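You operate a simulated robot arm through the tools that you are given. There is no shell and no other tool.

The job below is to be done with a simulated robot arm. You get a single attempt, and the scene is never put back.

TASK
Test the wheat and put it on the plate the tester names.
Fine: the DRY or the DAMP plate; tester dial on its grain; one press of the test key. Set down upright: what you pick out.

The check looks at the end state, three seconds after you hand in, the way a careful person would. Anything else that was tipped, shoved, dropped, spilled or broken makes it a failure.

THE ROBOT
A 6-joint arm with a three-finger gripper, fixed in place. Base frame: the origin is at the foot of the arm, x ahead of it, y to its left, z up. Units: m, degrees, N and s.
Its first joint turns from -166.0 to 166.0 degrees. Payload 4.89 kg.
The tool frame sits at the grasp point between the pads (the TCP): z along the fingers, y along the line on which they close. The tips reach 0.03 m beyond it. The gripper opens to 0.164 m. The gripper's body begins 0.125 m behind the TCP.
Orientation is told as [roll, pitch, yaw] about the base's x, y, z axes, in that order, counted from this pose: with the fingers straight down and closing along the base's y, the tool's x points along the base's -x, its y along +y and its z along -z.

THE INTERFACE
- The arm moves only by the tool step_arm. Its argument "rows" is a list that holds one entry, the list of rows, each a list of 7 numbers: the finger opening in cm, from 0 to 16.4, then the shift along the tool's x, y, z in units of 30 mm (1.0 is 30 mm), then the turn, a rotation vector about the tool's x, y, z in units of 8 degrees (1.0 is 8 degrees). In form: [[[gripper, dx, dy, dz, wx, wy, wz], ...]]. A call has 1 to 20 rows; each row shifts and turns the commanded pose from where the row before left it, along the tool's axes as they then stand. A call with a number of a shift or a turn outside -1 to 1 is refused whole. A row lasts 0.2 s, in which the tool goes at most 0.05 m and 8.6 degrees; a call with a longer step from one row to the next is refused whole, and so is a gripper value outside its range. Where a pose cannot be reached the arm comes as near as it can. A force on the tool above 40 N (or 10 N above the force at the start of the call, whichever is more), or a blocked arm, ends the call early, and 0.2 s more pass. Each finger travels about 0.108 m/s and halts on what it meets, pressing with about 38 N; the grip force reading is that of the motor and also rises with nothing between the fingers. The clock runs only during rows and for 0.2 s after the last one: add rows that do not move to give the fingers time. The reply holds the time, the measured pose of the TCP, the force on the tool along the base axes, the opening and the grip force, in the units named above and with some noise, with the torque about the TCP (base axes, N m) and any sound that the robot's microphone picked up, and new pictures: "show" is both (left out), scene, wrist or none.
- Cameras (640 x 400 px; columns grow to the right, rows downward): "scene" is fixed at [0.4016, 0.5008, 1.6212]; the picture's right is [0.02, -1.00, 0.00], its down [-0.97, -0.02, -0.23] and it looks along [0.23, 0.00, -0.97] (base axes); focal length 295 px, centre (320, 200). "wrist" rides on the gripper at [0.076, -0.002, -0.152] in the tool frame; the picture's right is [0.02, 1.00, 0.00], its down [-0.88, 0.02, -0.47] and it looks along [-0.47, 0.01, 0.88] (tool axes); focal length 247 px, centre (320, 200). There is no depth. A picture from a camera that has moved, and an enlarged one, comes with that camera's place and axes in the base frame and with its lens.
- move_column(by): slides the trunk up (or, below 0, down) by that many m; the arm rides with it, the base frame stays. It gives what a move gives, with no picture.
- close_up(camera, box): a new picture of the part [left, top, right, bottom] of that camera's present view, enlarged. No time passes.
- sign_off(): hands the job in; it is judged then, once.

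Nothing tells you positions but the pictures and the camera data. Unless the task says otherwise, let go and move clear before handing in.

The tools are called as name(argument=value, ...) on one line, values as JSON. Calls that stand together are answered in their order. step_arm: Moves the arm, as the interface text tells. Its arguments: {"type":"object","properties":{"rows":{"type":"array","items":{"type":"array","items":{"type":"array","items":{"type":"number"}}}},"show":{"type":"string","enum":["both","scene","wrist","none"]}},"required":["rows"]} The other tools are called the same way: move_column (by) slides the trunk up or down; close_up (camera, box) takes an enlarged picture of a part of a camera's view; sign_off () hands the job in.

At the start:

```text
t: 0.0
ee_pos: [0.3078, 0.4696, 1.205]
orientation: [0.0, 0.0, -0.1]
force: [0.5, -0.9, 0.0]
moment: [0.0, -0.03, 0.04]
gripper_width: 0.1637
finger_force: 0.1
trunk travel left (down, up): [-0.175, 0.215]
```

scene: 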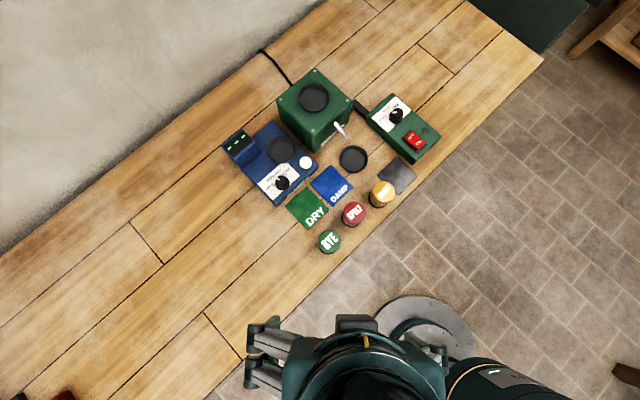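
wrist: 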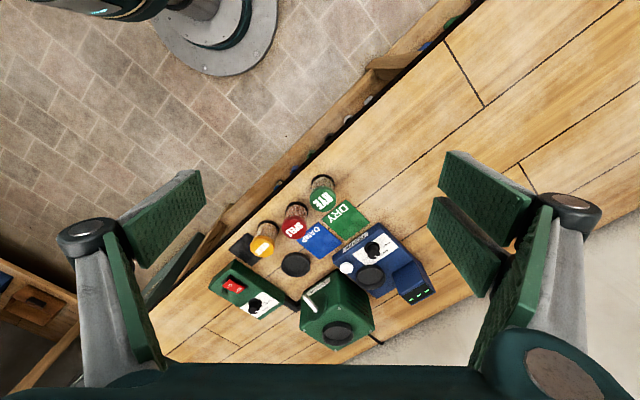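

I see a bench with a blue tester (dial, white key, cup), a green grinder-like machine, a switch box, DRY and DAMP plates, and three jars (RYE, SPELT?, and a yellow one). I'll look closer before moving.

close_up(camera="scene", box=[220, 110, 340, 210])

close_up(camera="scene", box=[280, 150, 440, 260])

close_up(camera="scene", box=[260, 60, 450, 180])

close_up(camera="wrist", box=[200, 160, 440, 350])

```text
4.00 times, centred on (280, 160) of scene
camera zoom: at [0.4016, 0.5008, 1.6212], right [0.02, -1.0, 0.0], down [-0.97, -0.02, -0.23], along [0.23, 0.0, -0.97], focal length 1179 px, centre (480, 360)
```

zoom: 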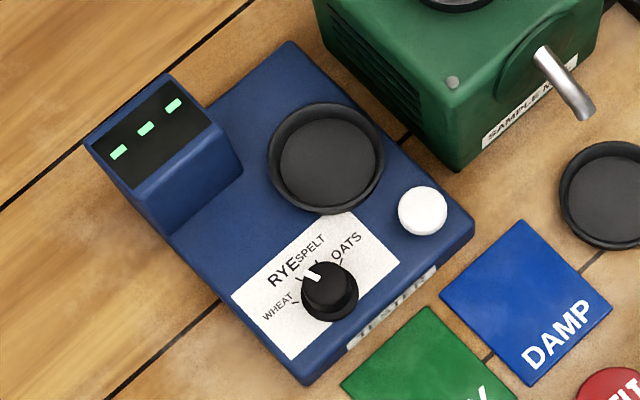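

```text
3.64 times, centred on (360, 205) of scene
camera zoom: at [0.4016, 0.5008, 1.6212], right [0.02, -1.0, 0.0], down [-0.97, -0.02, -0.23], along [0.23, 0.0, -0.97], focal length 1072 px, centre (174, 182)
```

zoom: 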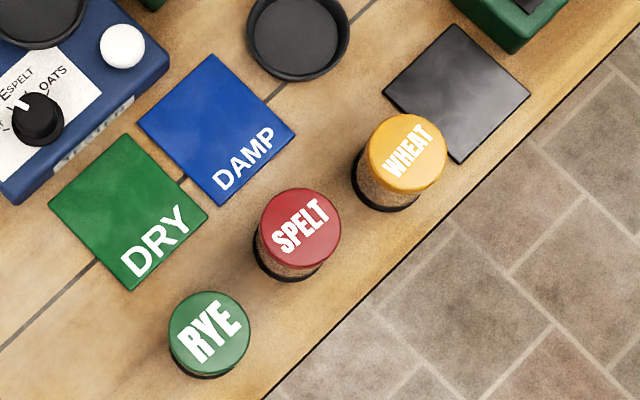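

```text
3.33 times, centred on (355, 120) of scene
camera zoom: at [0.4016, 0.5008, 1.6212], right [0.02, -1.0, 0.0], down [-0.97, -0.02, -0.23], along [0.23, 0.0, -0.97], focal length 983 px, centre (203, 467)
```

zoom: 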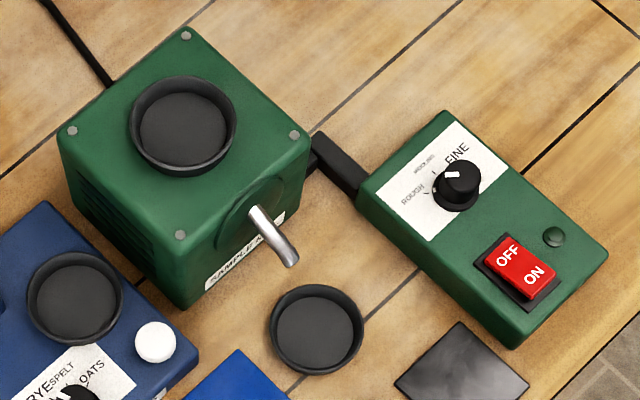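

```text
2.11 times, centred on (320, 255) of wrist
camera zoom: at [0.2326, 0.4693, 1.3565], right [-0.02, 1.0, 0.0], down [0.88, 0.02, 0.47], along [0.47, 0.01, -0.88], focal length 520 px, centre (320, 84)
```

zoom: 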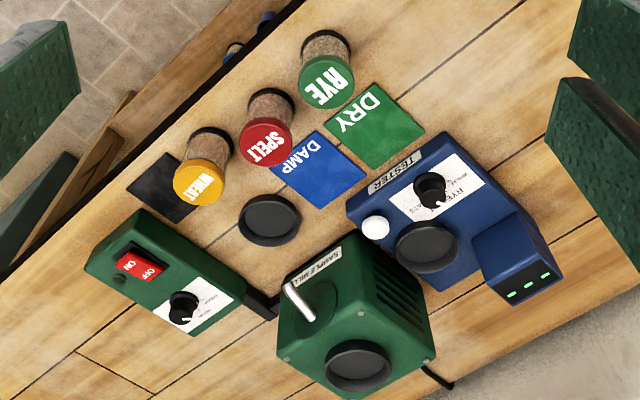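

The tester dial (WHEAT/RYE/SPELT/OATS) seems not to be on WHEAT. The bench is at about z 0.84, the tester's top near 0.885 and the wheat jar near (0.594, 0.343). I'll go above the dial first for a better look.

step_arm(rows=[[[16.4, -0.97, 0.37, 0.3, 0, 0, 0], [16.4, -0.97, 0.37, 0.3, 0, 0, 0], [16.4, -0.97, 0.37, 0.3, 0, 0, 0], [16.4, -0.97, 0.37, 0.3, 0, 0, 0], [16.4, -0.97, 0.37, 0.3, 0, 0, 0], [16.4, -0.97, 0.37, 0.3, 0, 0, 0], [16.4, -0.97, 0.37, 0.3, 0, 0, 0], [16.4, -0.97, 0.37, 0.3, 0, 0, 0], [16.4, -0.97, 0.37, 0.3, 0, 0, 0], [16.4, -0.5, 0.37, 0.3, 0, 0, 0], [16.4, 0, 0, 0, 0, 0, 0]]])

```text
t: 2.4
ee_pos: [0.5864, 0.5805, 1.113]
orientation: [0.0, 0.0, 0.0]
force: [-0.3, 0.5, -0.4]
moment: [-0.09, 0.07, 0.01]
gripper_width: 0.164
finger_force: 0.0
trunk travel left (down, up): [-0.175, 0.215]
camera wrist: at [0.5106, 0.5802, 1.2654], right [-0.02, 1.0, 0.0], down [0.88, 0.02, 0.47], along [0.47, 0.01, -0.88], focal length 247 px, centre (320, 200)
```

scene: 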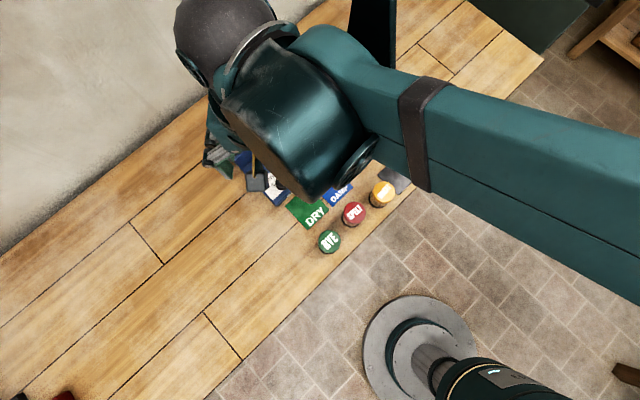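
wrist: 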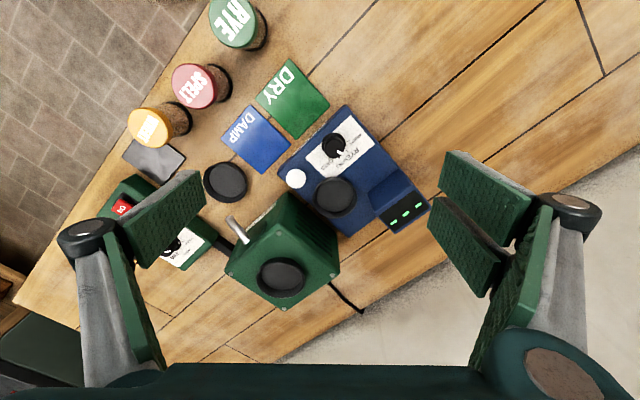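

The arm is above the tester, clear of everything. I'll zoom in on the dial, the key, the display and the jars.

close_up(camera="wrist", box=[270, 100, 430, 240])

close_up(camera="wrist", box=[300, 120, 370, 180])

close_up(camera="wrist", box=[110, 40, 270, 180])

```text
2.86 times, centred on (350, 170) of wrist
camera zoom: at [0.5106, 0.5802, 1.2654], right [-0.02, 1.0, 0.0], down [0.88, 0.02, 0.47], along [0.47, 0.01, -0.88], focal length 706 px, centre (234, 286)
```

zoom: 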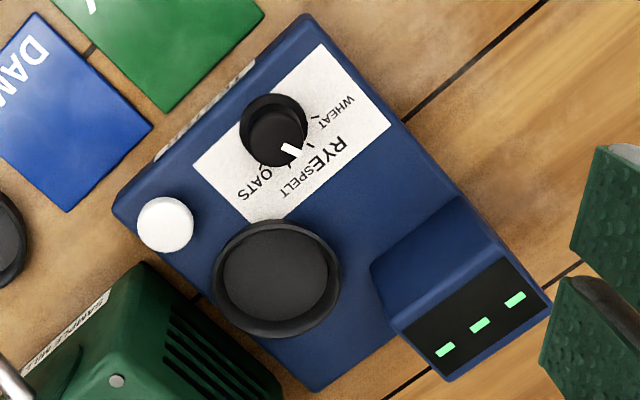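

```text
6.67 times, centred on (335, 150) of wrist
camera zoom: at [0.5106, 0.5802, 1.2654], right [-0.02, 1.0, 0.0], down [0.88, 0.02, 0.47], along [0.47, 0.01, -0.88], focal length 1646 px, centre (220, 533)
```

zoom: 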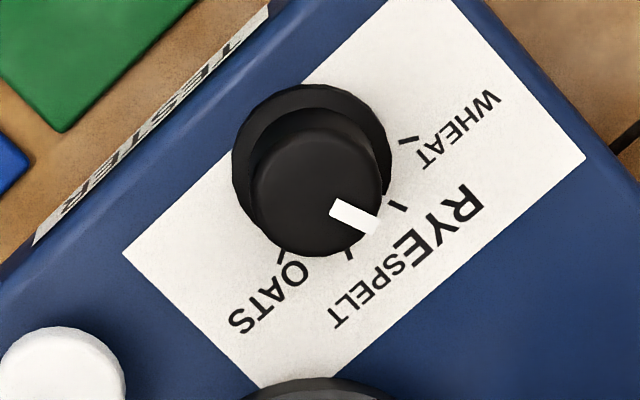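

```text
2.86 times, centred on (190, 110) of wrist
camera zoom: at [0.5106, 0.5802, 1.2654], right [-0.02, 1.0, 0.0], down [0.88, 0.02, 0.47], along [0.47, 0.01, -0.88], focal length 706 px, centre (691, 457)
```

zoom: 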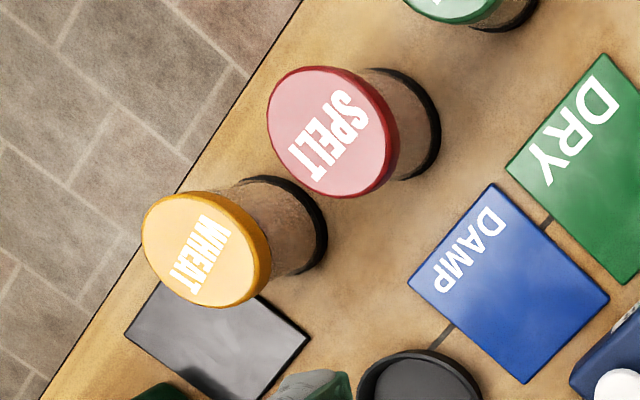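

The dial pointer reads RYE, and the ticks are about 40° apart around a centre near (0.617, 0.603). WHEAT is one step counter-clockwise as seen from above. I'll come down over the dial with a narrower opening and check alignment.

step_arm(rows=[[[14, -0.34, 0.25, 0.5, 0, 0, 0], [11, -0.34, 0.25, 0.5, 0, 0, 0], [9, -0.34, 0.25, 0.5, 0, 0, 0], [7, 0, 0, 0.5, 0, 0, 0.5], [6, 0, 0, 0.5, 0, 0, 1], [6, 0, 0, 0.5, 0, 0, 1], [6, 0, 0, 0, 0, 0, 0], [6, 0, 0, 0, 0, 0, 0]]])

close_up(camera="wrist", box=[220, 100, 420, 300])

```text
t: 4.2
ee_pos: [0.615, 0.603, 1.0242]
orientation: [0.0, 0.0, -20.0]
force: [-0.1, -0.1, -0.5]
moment: [-0.01, 0.01, -0.02]
gripper_width: 0.0598
finger_force: 0.1
trunk travel left (down, up): [-0.175, 0.215]
camera wrist: at [0.5436, 0.6282, 1.1768], right [0.32, 0.95, 0.0], down [0.83, -0.28, 0.47], along [0.45, -0.15, -0.88], focal length 247 px, centre (320, 200)
```

scene: 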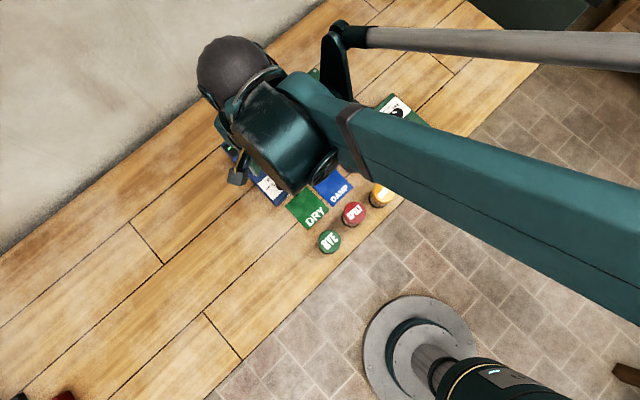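
wrist: 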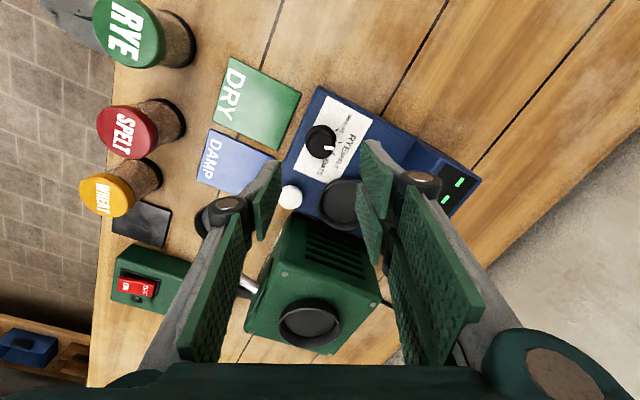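

```text
2.00 times, centred on (320, 200) of wrist
camera zoom: at [0.5436, 0.6282, 1.1768], right [0.32, 0.95, 0.0], down [0.83, -0.28, 0.47], along [0.45, -0.15, -0.88], focal length 494 px, centre (320, 200)
```

zoom: 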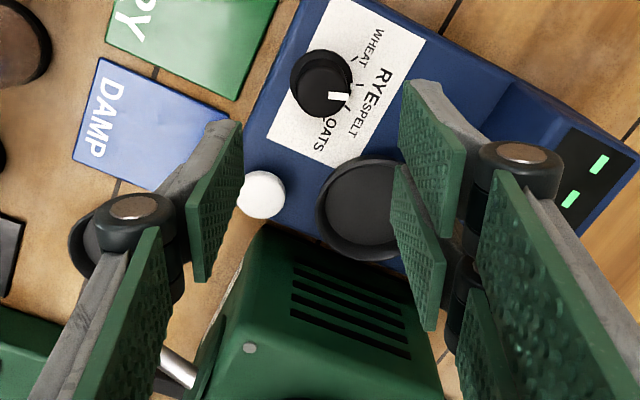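

The knob centre reads about (0.616, 0.605), nearly under the tool. I'll descend with the tips around the knob and close on it gently.

step_arm(rows=[[[6, -0.03, 0.06, 0.5, 0, 0, 0], [6, 0, 0, 0.5, 0, 0, 0], [6, 0, 0, 0.5, 0, 0, 0], [6, 0, 0, 0.5, 0, 0, 0], [6, 0, 0, 0.5, 0, 0, 0], [6, 0, 0, 0.4, 0, 0, 0], [6, 0, 0, 0.25, 0, 0, 0], [6, 0, 0, 0.2, 0, 0, 0], [6, 0, 0, 0, 0, 0, 0]]])

close_up(camera="wrist", box=[220, 100, 420, 300])

```text
t: 6.2
ee_pos: [0.6167, 0.6039, 0.9234]
orientation: [0.0, 0.1, -19.9]
force: [-0.2, -0.2, 0.5]
moment: [-0.01, -0.01, 0.04]
gripper_width: 0.0599
finger_force: 0.1
trunk travel left (down, up): [-0.175, 0.215]
camera wrist: at [0.5457, 0.6311, 1.0758], right [0.32, 0.95, 0.0], down [0.83, -0.28, 0.47], along [0.45, -0.15, -0.88], focal length 247 px, centre (320, 200)
```

scene: 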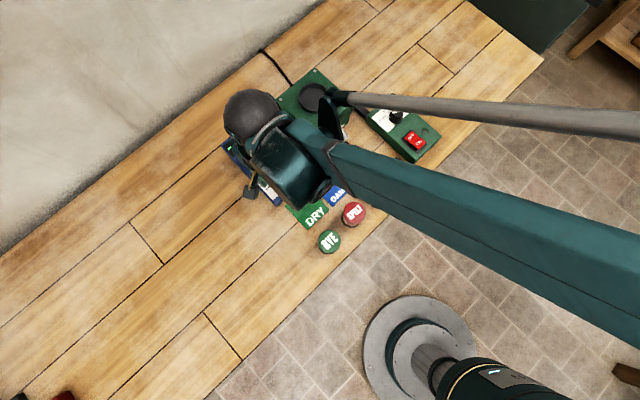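
wrist: 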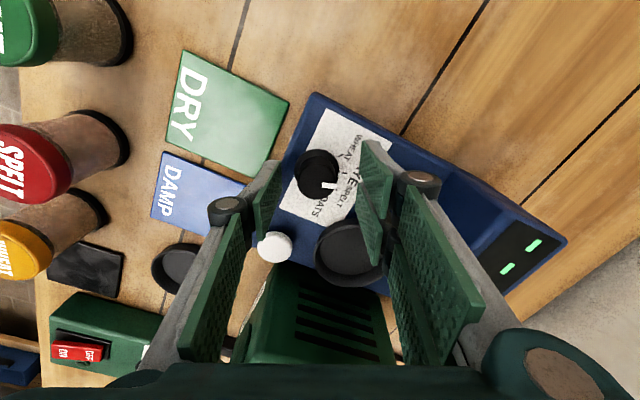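

```text
2.00 times, centred on (320, 200) of wrist
camera zoom: at [0.5457, 0.6311, 1.0758], right [0.32, 0.95, 0.0], down [0.83, -0.28, 0.47], along [0.45, -0.15, -0.88], focal length 494 px, centre (320, 200)
```

zoom: 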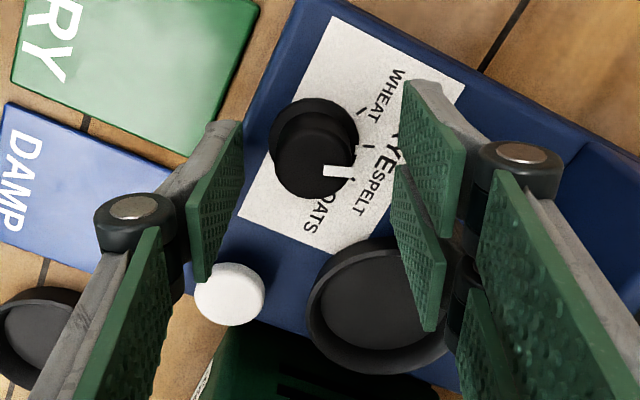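

The knob sits centred between the pads. I'll go 4 mm lower, close on it and check the grip before turning.

step_arm(rows=[[[6, 0, 0, 0.15, 0, 0, 0], [5, 0, 0, 0, 0, 0, 0], [4, 0, 0, 0, 0, 0, 0], [3, 0, 0, 0, 0, 0, 0], [2, 0, 0, 0, 0, 0, 0], [2, 0, 0, 0, 0, 0, 0]]], show="wrist")

close_up(camera="wrist", box=[220, 100, 420, 300])

```text
t: 7.6
ee_pos: [0.6184, 0.6036, 0.9186]
orientation: [0.0, -0.1, -20.0]
force: [-10.9, -27.2, -13.5]
moment: [-0.51, 0.34, 0.01]
gripper_width: 0.0322
finger_force: 15.0
trunk travel left (down, up): [-0.175, 0.215]
camera wrist: at [0.5456, 0.63, 1.0717], right [0.32, 0.95, 0.0], down [0.83, -0.28, 0.47], along [0.45, -0.15, -0.88], focal length 247 px, centre (320, 200)
```

wrist: 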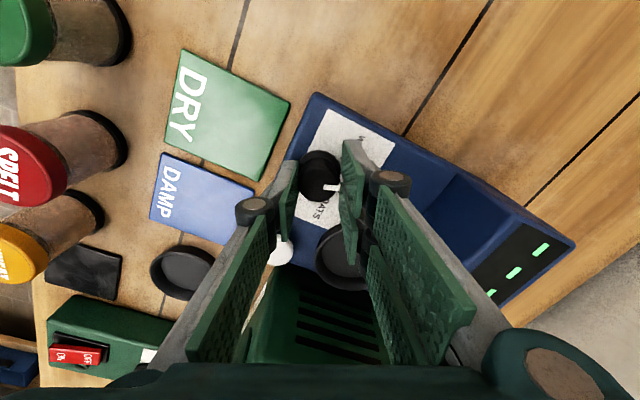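

```text
2.00 times, centred on (320, 200) of wrist
camera zoom: at [0.5456, 0.63, 1.0717], right [0.32, 0.95, 0.0], down [0.83, -0.28, 0.47], along [0.45, -0.15, -0.88], focal length 494 px, centre (320, 200)
```

zoom: 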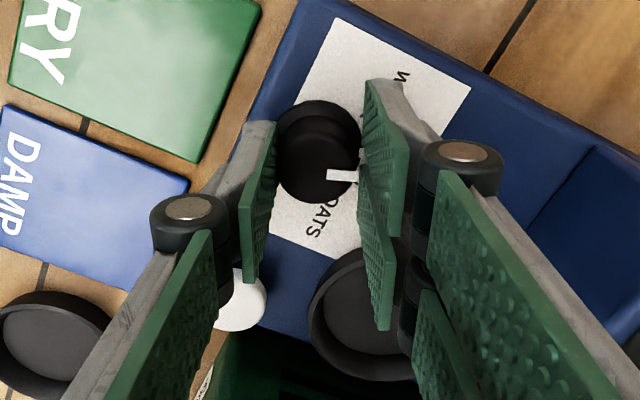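

The -y finger touched first and is pushing the knob sideways. I'll shift the tool about 2 mm toward that side so both pads seat evenly.

step_arm(rows=[[[3.6, -0.0, -0.03, 0, 0, 0, 0], [3.6, 0, -0.04, 0, 0, 0, 0], [2.5, 0, 0, 0, 0, 0, 0], [2, 0, 0, 0, 0, 0, 0]]], show="none")

close_up(camera="wrist", box=[220, 100, 420, 300])

```text
t: 8.6
ee_pos: [0.6156, 0.602, 0.9195]
orientation: [0.0, 0.0, -20.0]
force: [-4.5, -8.2, -1.6]
moment: [-0.23, 0.18, -0.03]
gripper_width: 0.0289
finger_force: 44.9
trunk travel left (down, up): [-0.175, 0.215]
```

```text
2.00 times, centred on (320, 200) of wrist
camera zoom: at [0.5447, 0.6284, 1.072], right [0.32, 0.95, 0.0], down [0.83, -0.28, 0.47], along [0.45, -0.15, -0.88], focal length 494 px, centre (320, 200)
```

zoom: 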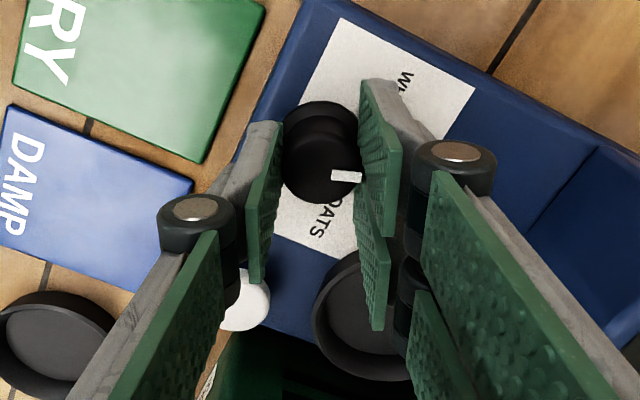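

Both pads hold the knob (28.9 mm). I'll turn it 40° counter-clockwise (from above) toward WHEAT.

step_arm(rows=[[[2, 0, -0.02, 0, 0, 0, 0], [2, 0, 0, 0, 0, 0, -0.5], [2, 0, 0, 0, 0, 0, -0.75], [2, 0, 0, 0, 0, 0, -0.75], [2, 0, 0, 0, 0, 0, -0.75], [2, 0, 0, 0, 0, 0, -0.75], [2, 0, 0, 0, 0, 0, -0.75], [2, 0, 0, 0, 0, 0, -0.75], [2, 0, 0, 0, 0, 0, 0]]], show="none")

close_up(camera="wrist", box=[220, 100, 420, 300])

```text
t: 10.8
ee_pos: [0.6155, 0.6024, 0.9193]
orientation: [0.1, 0.0, 20.0]
force: [0.9, 0.1, 9.5]
moment: [-0.13, 0.18, -0.01]
gripper_width: 0.0287
finger_force: 45.1
trunk travel left (down, up): [-0.175, 0.215]
stopped in row 9: the force on the tool passed its limit at 41 N (the readings are from after the stop); the commanded pose is now the measured one
```

```text
2.00 times, centred on (320, 200) of wrist
camera zoom: at [0.5457, 0.5757, 1.0718], right [-0.36, 0.93, 0.0], down [0.82, 0.32, 0.47], along [0.44, 0.17, -0.88], focal length 494 px, centre (320, 200)
```

zoom: 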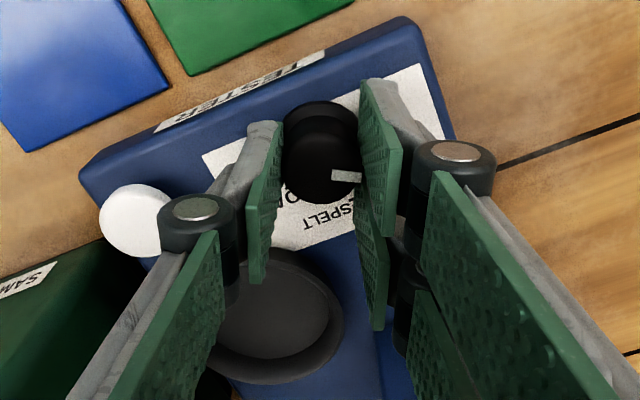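

The knob followed the full 40°. I'll open, lift off and check the pointer and that the tester didn't move.

step_arm(rows=[[[3.4, 0, 0, 0, 0, 0, 0], [4.5, 0, 0, 0, 0, 0, 0], [6, 0, 0, 0, 0, 0, 0], [6, 0, 0, -0.5, 0, 0, 0], [6, 0, 0, -1, 0, 0, 0], [6, 0, 0, -1, 0, 0, 0], [6, 0, 0, -1, 0, 0, 0], [6, 0, 0, -1, 0, 0, 0], [6, 0, 0, -1, 0, 0, 0], [6, 0, 0, 0, 0, 0, 0]]])

close_up(camera="wrist", box=[240, 100, 400, 220])

```text
t: 12.9
ee_pos: [0.6159, 0.6021, 1.084]
orientation: [0.0, -0.1, 20.1]
force: [-0.5, -0.5, 0.0]
moment: [0.03, -0.03, -0.02]
gripper_width: 0.0602
finger_force: 0.0
trunk travel left (down, up): [-0.175, 0.215]
camera wrist: at [0.5455, 0.5761, 1.2368], right [-0.36, 0.93, 0.0], down [0.82, 0.32, 0.47], along [0.44, 0.17, -0.88], focal length 247 px, centre (320, 200)
```

scene: 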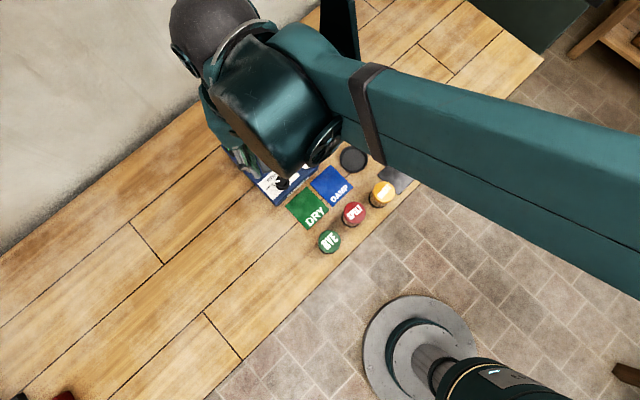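
wrist: 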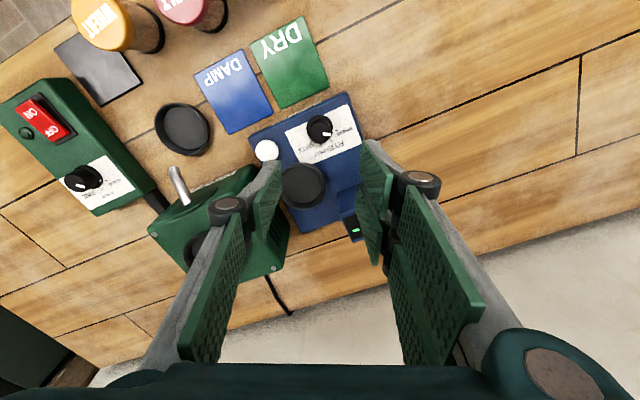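

```text
3.33 times, centred on (320, 160) of wrist
camera zoom: at [0.5455, 0.5761, 1.2368], right [-0.36, 0.93, 0.0], down [0.82, 0.32, 0.47], along [0.44, 0.17, -0.88], focal length 823 px, centre (320, 333)
```

zoom: 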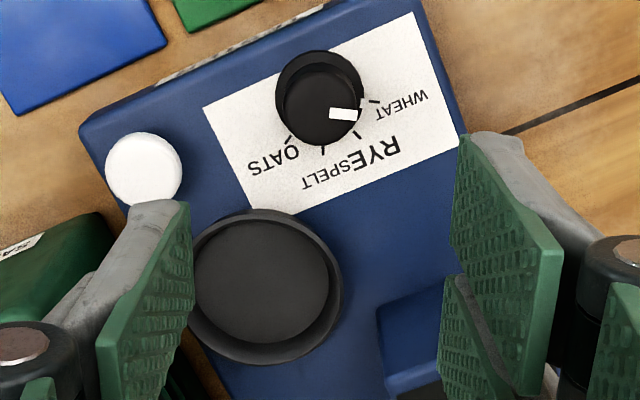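

The pointer looks near the WHEAT tick; I'll zoom more to check how well it is aligned.

close_up(camera="wrist", box=[295, 105, 345, 155])

close_up(camera="scene", box=[240, 140, 340, 220])

```text
8.00 times, centred on (320, 130) of wrist
camera zoom: at [0.5455, 0.5761, 1.2368], right [-0.36, 0.93, 0.0], down [0.82, 0.32, 0.47], along [0.44, 0.17, -0.88], focal length 1976 px, centre (320, 760)
```

zoom: 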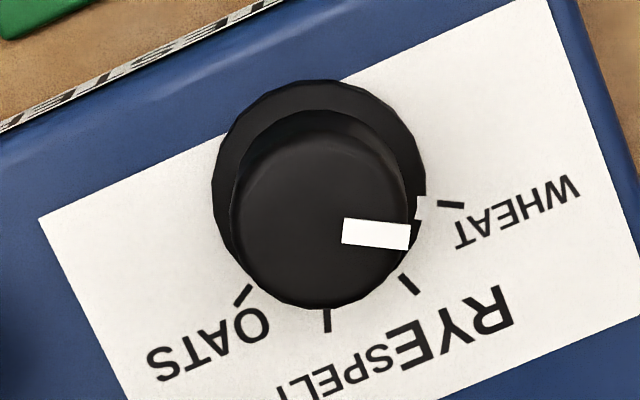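

```text
5.00 times, centred on (290, 180) of scene
camera zoom: at [0.4016, 0.5008, 1.6212], right [0.02, -1.0, 0.0], down [-0.97, -0.02, -0.23], along [0.23, 0.0, -0.97], focal length 1474 px, centre (470, 300)
```

zoom: 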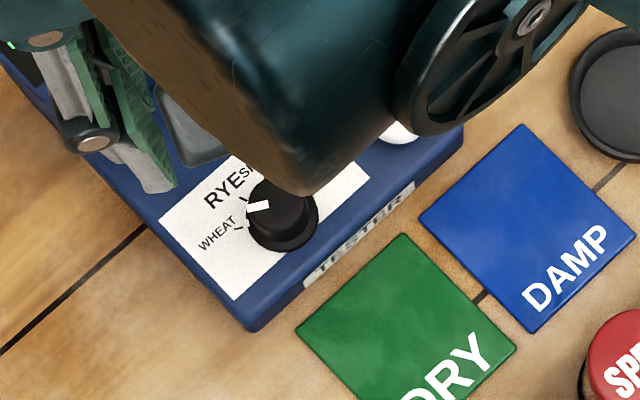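

The pointer mark lines up with the WHEAT tick within a degree or two and the tester hasn't moved. Next I go over to the wheat jar, turned so the fingers close across the jar row.

step_arm(rows=[[[6, 0, 0, 0, 0, 0, 0.95], [6, 0, 0, 0, 0, 0, 0.95], [6, 0, 0, 0, 0, 0, 0.95], [6, 0, 0, 0, 0, 0, 0.95], [6, 0, 0, 0, 0, 0, 0.95], [6, 0, 0, 0, 0, 0, 0.95], [6, 0, 0, 0, 0, 0, 0.95], [6, 0, 0, 0, 0, 0, 0.95], [6, 0, 0, 0, 0, 0, 0.95], [6, 0, 0, 0, 0, 0, 0.95], [7, -0.75, -0.6, 0, 0, 0, 0], [8, -0.75, -0.6, 0, 0, 0, 0], [9, -0.75, -0.6, 0, 0, 0, 0], [9, -0.75, -0.6, 0, 0, 0, 0], [9, -0.75, -0.6, 0, 0, 0, 0], [9, -0.75, -0.6, 0, 0, 0, 0], [9, -0.75, -0.6, 0, 0, 0, 0], [9, -0.75, -0.6, 0, 0, 0, 0], [9, -0.75, -0.6, 0, 0, 0, 0], [9, 0, 0, 0, 0, 0, 0]]])

close_up(camera="wrist", box=[220, 80, 420, 280])

```text
t: 17.1
ee_pos: [0.5929, 0.3437, 1.083]
orientation: [0.0, 0.0, -55.9]
force: [0.1, 0.6, 0.8]
moment: [0.01, -0.03, 0.02]
gripper_width: 0.0903
finger_force: 0.1
trunk travel left (down, up): [-0.175, 0.215]
camera wrist: at [0.5503, 0.408, 1.236], right [0.82, 0.58, 0.0], down [0.51, -0.72, 0.47], along [0.27, -0.39, -0.88], focal length 247 px, centre (320, 200)
```

scene: 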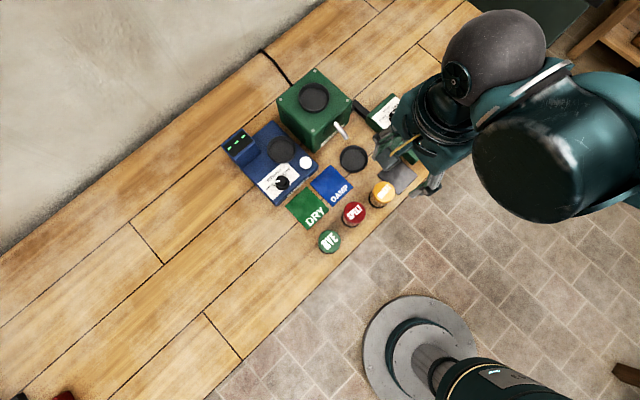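
wrist: 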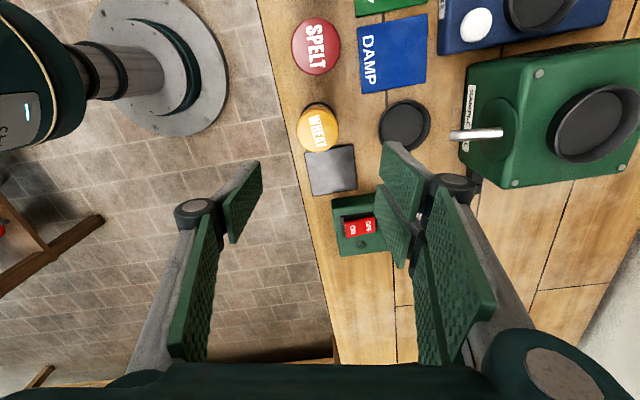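

```text
2.00 times, centred on (320, 180) of wrist
camera zoom: at [0.5503, 0.408, 1.236], right [0.82, 0.58, 0.0], down [0.51, -0.72, 0.47], along [0.27, -0.39, -0.88], focal length 494 px, centre (320, 240)
```

zoom: 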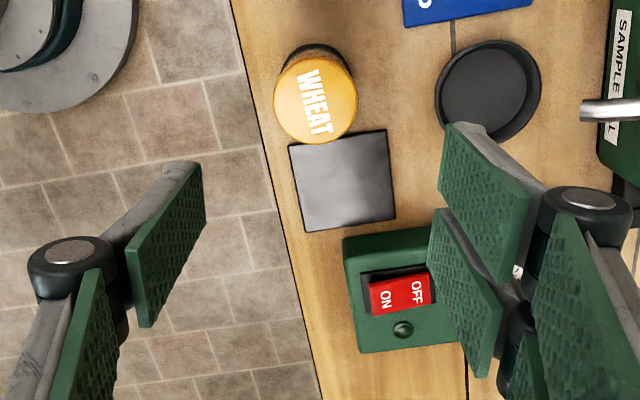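

The wheat lid is near (0.588, 0.347), clear of its neighbours. I'll descend to just above it and check centring.

step_arm(rows=[[[9, 0.16, -0.11, 0.6, 0, 0, 0], [9, 0, 0, 0.8, 0, 0, 0], [9, 0, 0, 0.8, 0, 0, 0], [9, 0, 0, 0.8, 0, 0, 0], [9, 0, 0, 0.6, 0, 0, 0], [9, 0, 0, 0.5, 0, 0, 0], [9, 0, 0, 0, 0, 0, 0]]])

close_up(camera="wrist", box=[220, 80, 420, 280])

```text
t: 18.8
ee_pos: [0.5897, 0.3461, 0.9614]
orientation: [0.1, 0.0, -55.9]
force: [0.2, 0.3, 0.7]
moment: [-0.01, 0.01, 0.0]
gripper_width: 0.0898
finger_force: 0.0
trunk travel left (down, up): [-0.175, 0.215]
camera wrist: at [0.5469, 0.4093, 1.1147], right [0.82, 0.58, 0.0], down [0.51, -0.72, 0.47], along [0.27, -0.39, -0.88], focal length 247 px, centre (320, 200)
```

scene: 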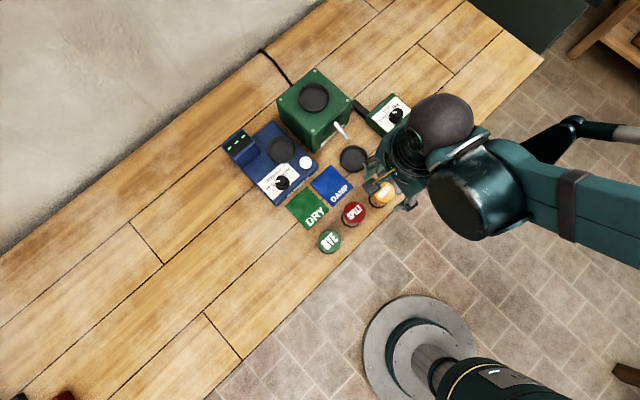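
wrist: 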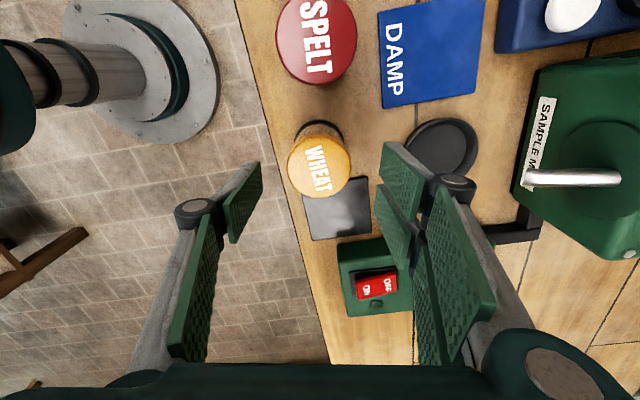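

```text
2.00 times, centred on (320, 180) of wrist
camera zoom: at [0.5469, 0.4093, 1.1147], right [0.82, 0.58, 0.0], down [0.51, -0.72, 0.47], along [0.27, -0.39, -0.88], focal length 494 px, centre (320, 240)
```

zoom: 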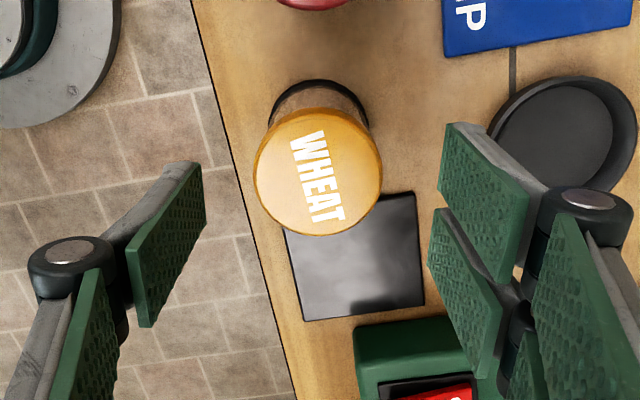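

The jar is centred between the fingers within about 1 mm. I'll descend and close on it.

step_arm(rows=[[[9, 0.03, -0.04, 0.4, 0, 0, 0], [9, 0, 0, 0.5, 0, 0, 0], [9, 0, 0, 0.5, 0, 0, 0], [9, 0, 0, 0.5, 0, 0, 0], [9, 0, 0, 0.38, 0, 0, 0], [8, 0, 0, 0, 0, 0, 0], [7, 0, 0, 0, 0, 0, 0], [6, 0, 0, 0, 0, 0, 0], [5.6, 0, 0, 0, 0, 0, 0], [5.6, 0, 0, 0, 0, 0, 0]]], show="wrist")

close_up(camera="wrist", box=[220, 80, 420, 280])

```text
t: 20.9
ee_pos: [0.5883, 0.3456, 0.8942]
orientation: [0.1, 0.0, -55.9]
force: [0.0, -0.4, 0.3]
moment: [0.03, -0.03, 0.0]
gripper_width: 0.056
finger_force: 0.0
trunk travel left (down, up): [-0.175, 0.215]
camera wrist: at [0.5457, 0.4097, 1.0462], right [0.82, 0.58, 0.0], down [0.51, -0.72, 0.47], along [0.27, -0.39, -0.88], focal length 247 px, centre (320, 200)
```

wrist: 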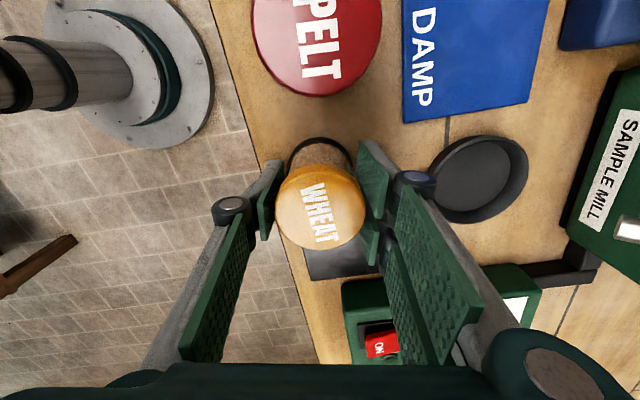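

```text
2.00 times, centred on (320, 180) of wrist
camera zoom: at [0.5457, 0.4097, 1.0462], right [0.82, 0.58, 0.0], down [0.51, -0.72, 0.47], along [0.27, -0.39, -0.88], focal length 494 px, centre (320, 240)
```

zoom: 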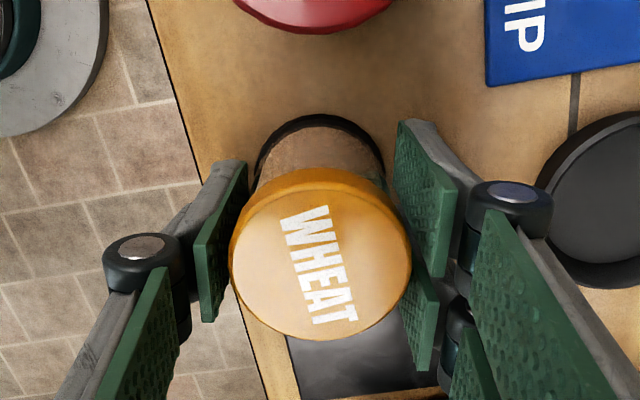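

Centring is good. I'll close to grip.

step_arm(rows=[[[5.3, 0, 0, 0, 0, 0, 0], [5, 0, 0, 0, 0, 0, 0], [4.6, 0, 0, 0, 0, 0, 0], [4.6, 0, 0, 0, 0, 0, 0]]], show="wrist")

```text
t: 21.9
ee_pos: [0.5898, 0.3461, 0.8946]
orientation: [0.0, 0.0, -55.9]
force: [-0.1, 0.1, 1.7]
moment: [0.0, 0.04, 0.02]
gripper_width: 0.0527
finger_force: 38.2
trunk travel left (down, up): [-0.175, 0.215]
camera wrist: at [0.5456, 0.4097, 1.0462], right [0.82, 0.58, 0.0], down [0.51, -0.72, 0.47], along [0.27, -0.39, -0.88], focal length 247 px, centre (320, 200)
```

wrist: 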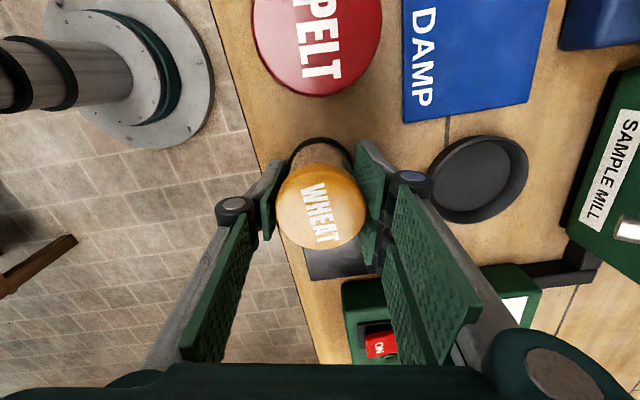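

The jar is held at 52.7 mm. I'll lift it straight up and look.

step_arm(rows=[[[4.6, 0, 0, -0.3, 0, 0, 0], [4.6, 0, 0, -0.5, 0, 0, 0], [4.6, 0, 0, -0.8, 0, 0, 0], [4.6, 0, 0, -0.9, 0, 0, 0], [4.6, 0, 0, -0.9, 0, 0, 0], [4.6, 0, 0, -0.9, 0, 0, 0], [4.6, 0, 0, -0.7, 0, 0, 0], [4.6, 0, 0, 0, 0, 0, 0]]])

```text
t: 23.8
ee_pos: [0.5888, 0.3448, 1.0425]
orientation: [0.1, 0.1, -55.8]
force: [-0.8, -0.3, -2.3]
moment: [0.02, -0.01, 0.03]
gripper_width: 0.0521
finger_force: 37.5
trunk travel left (down, up): [-0.175, 0.215]
camera wrist: at [0.5451, 0.4085, 1.1944], right [0.82, 0.58, 0.0], down [0.51, -0.72, 0.47], along [0.27, -0.39, -0.88], focal length 247 px, centre (320, 200)
```

scene: 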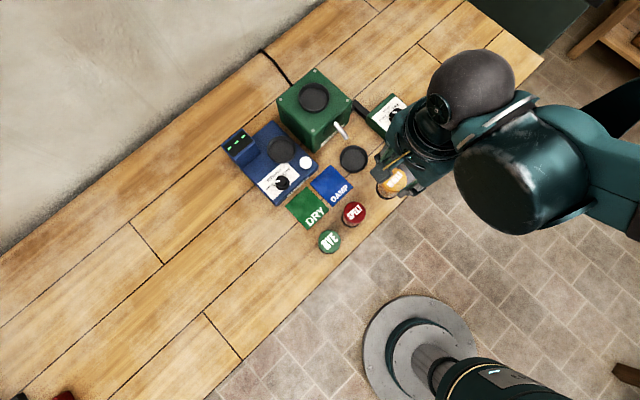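
wrist: 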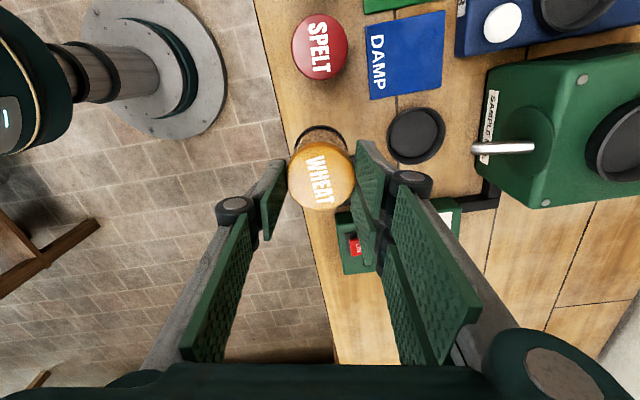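

Lifted cleanly. Now I carry it, a bit higher, over to the tester's cup near (0.702, 0.610).

step_arm(rows=[[[4.6, 0, 0, -0.8, 0, 0, 0], [4.6, 0.3, 0.45, 0, 0, 0, 0], [4.6, 0.434, 0.673, 0, 0, 0, 0], [4.6, 0.434, 0.673, 0, 0, 0, 0], [4.6, 0.434, 0.673, 0, 0, 0, 0], [4.6, 0.434, 0.673, 0, 0, 0, 0], [4.6, 0.434, 0.673, 0, 0, 0, 0], [4.6, 0.434, 0.673, 0, 0, 0, 0], [4.6, 0.434, 0.673, 0, 0, 0, 0], [4.6, 0.434, 0.673, 0, 0, 0, 0], [4.6, 0.434, 0.673, 0, 0, 0, 0], [4.6, 0.434, 0.673, 0, 0, 0, 0], [4.6, 0.434, 0.673, 0, 0, 0, 0], [4.6, 0.13, 0.22, 0, 0, 0, 0], [4.6, 0, 0, 0, 0, 0, 0]]])

close_up(camera="wrist", box=[220, 80, 420, 280])

```text
t: 26.9
ee_pos: [0.7014, 0.6117, 1.0668]
orientation: [0.1, 0.1, -55.8]
force: [-0.3, 1.1, -2.9]
moment: [-0.07, 0.04, 0.03]
gripper_width: 0.0524
finger_force: 38.3
trunk travel left (down, up): [-0.175, 0.215]
camera wrist: at [0.658, 0.6755, 1.2183], right [0.82, 0.58, 0.0], down [0.51, -0.72, 0.47], along [0.27, -0.39, -0.88], focal length 247 px, centre (320, 200)
```

scene: 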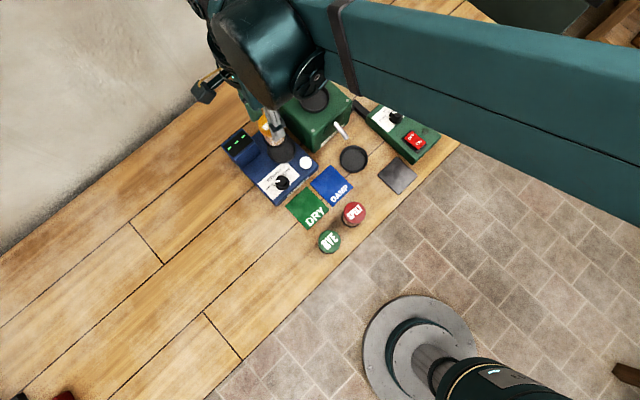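
wrist: 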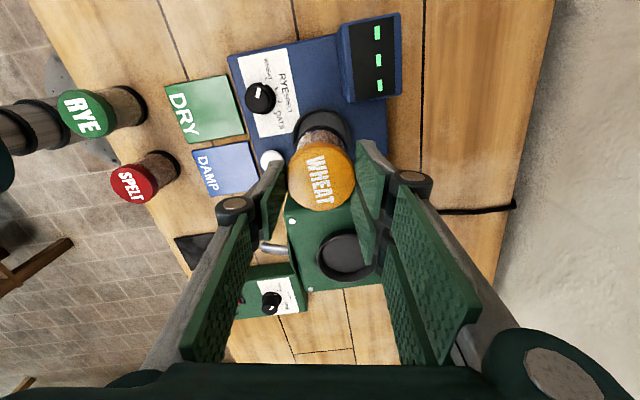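

```text
2.00 times, centred on (320, 180) of wrist
camera zoom: at [0.658, 0.6755, 1.2183], right [0.82, 0.58, 0.0], down [0.51, -0.72, 0.47], along [0.27, -0.39, -0.88], focal length 494 px, centre (320, 240)
```

zoom: 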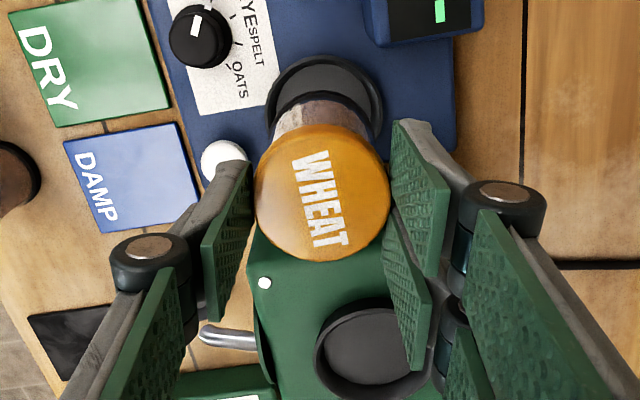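

The jar appears lower between the fingers than when I gripped it. I need to look closely before lowering.

close_up(camera="wrist", box=[260, 90, 400, 220])

close_up(camera="scene", box=[225, 90, 345, 170])

```text
3.08 times, centred on (330, 155) of wrist
camera zoom: at [0.658, 0.6755, 1.2183], right [0.82, 0.58, 0.0], down [0.51, -0.72, 0.47], along [0.27, -0.39, -0.88], focal length 760 px, centre (289, 338)
```

zoom: 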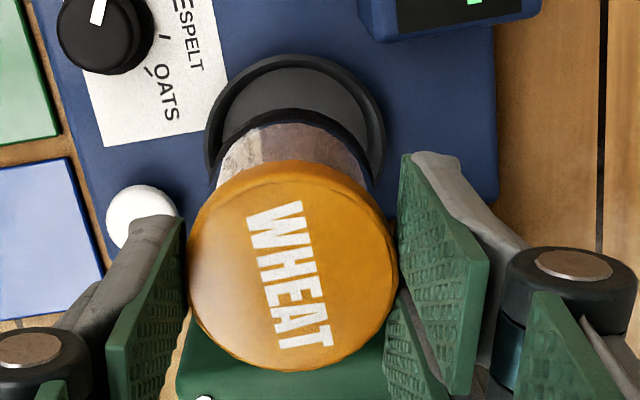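

```text
5.00 times, centred on (285, 130) of scene
camera zoom: at [0.4016, 0.5008, 1.6212], right [0.02, -1.0, 0.0], down [-0.97, -0.02, -0.23], along [0.23, 0.0, -0.97], focal length 1474 px, centre (495, 550)
```

zoom: 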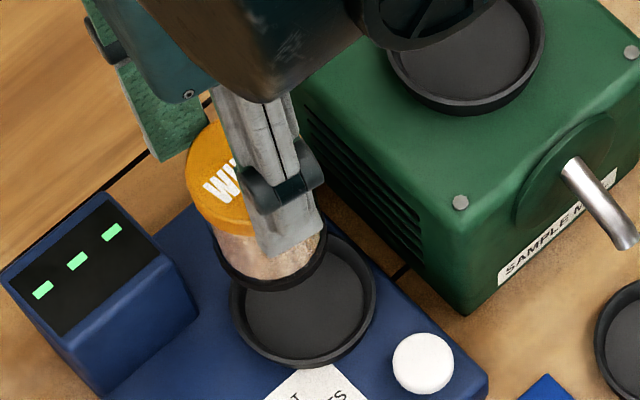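

The jar did slip down and the fingertips now hold only the lid. It is over the cup with about 1-2 mm of misalignment, so I'll correct that and lower it gently, checking partway.

step_arm(rows=[[[4.6, -0.04, 0.02, 0.1, 0, 0, 0], [4.6, -0.04, 0.02, 0.2, 0, 0, 0], [4.6, 0, 0, 0.25, 0, 0, 0], [4.6, 0, 0, 0.25, 0, 0, 0], [4.6, 0, 0, 0.25, 0, 0, 0], [4.6, 0, 0, 0.25, 0, 0, 0], [4.6, 0, 0, 0.1, 0, 0, 0], [4.6, 0, 0, 0, 0, 0, 0]]])

close_up(camera="wrist", box=[260, 90, 400, 220])

close_up(camera="scene", box=[225, 90, 345, 170])

```text
t: 28.8
ee_pos: [0.7055, 0.6102, 1.0253]
orientation: [0.2, 0.0, -55.9]
force: [-0.3, -0.1, -1.4]
moment: [0.0, 0.06, 0.02]
gripper_width: 0.0521
finger_force: 38.4
trunk travel left (down, up): [-0.175, 0.215]
camera wrist: at [0.6612, 0.6739, 1.1771], right [0.82, 0.58, 0.0], down [0.51, -0.72, 0.47], along [0.27, -0.39, -0.88], focal length 247 px, centre (320, 200)
```

scene: 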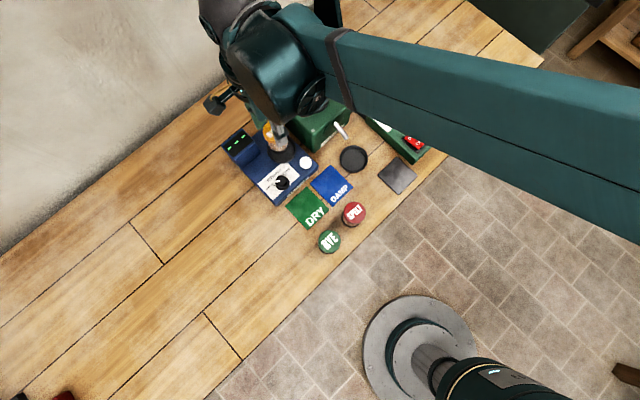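
wrist: 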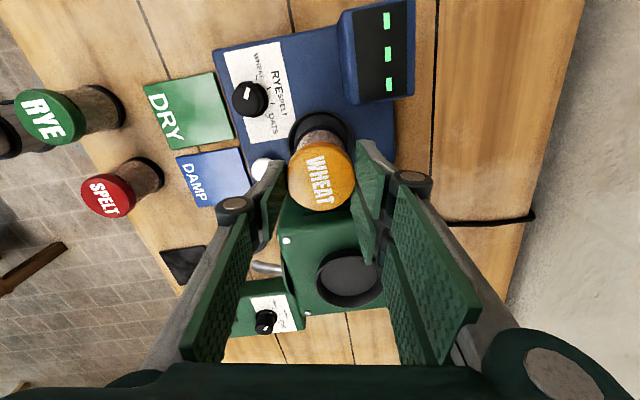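

```text
3.08 times, centred on (330, 155) of wrist
camera zoom: at [0.6612, 0.6739, 1.1771], right [0.82, 0.58, 0.0], down [0.51, -0.72, 0.47], along [0.27, -0.39, -0.88], focal length 760 px, centre (289, 338)
```

zoom: 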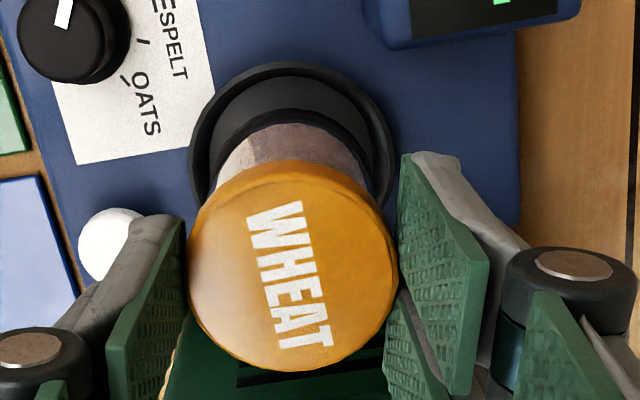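

```text
5.00 times, centred on (285, 130) of scene
camera zoom: at [0.4016, 0.5008, 1.6212], right [0.02, -1.0, 0.0], down [-0.97, -0.02, -0.23], along [0.23, 0.0, -0.97], focal length 1474 px, centre (495, 550)
```

zoom: 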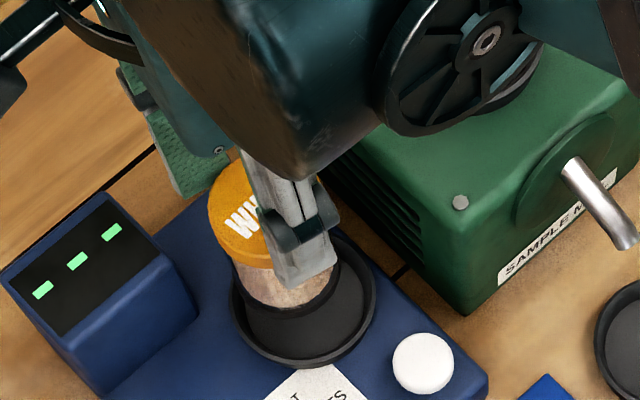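

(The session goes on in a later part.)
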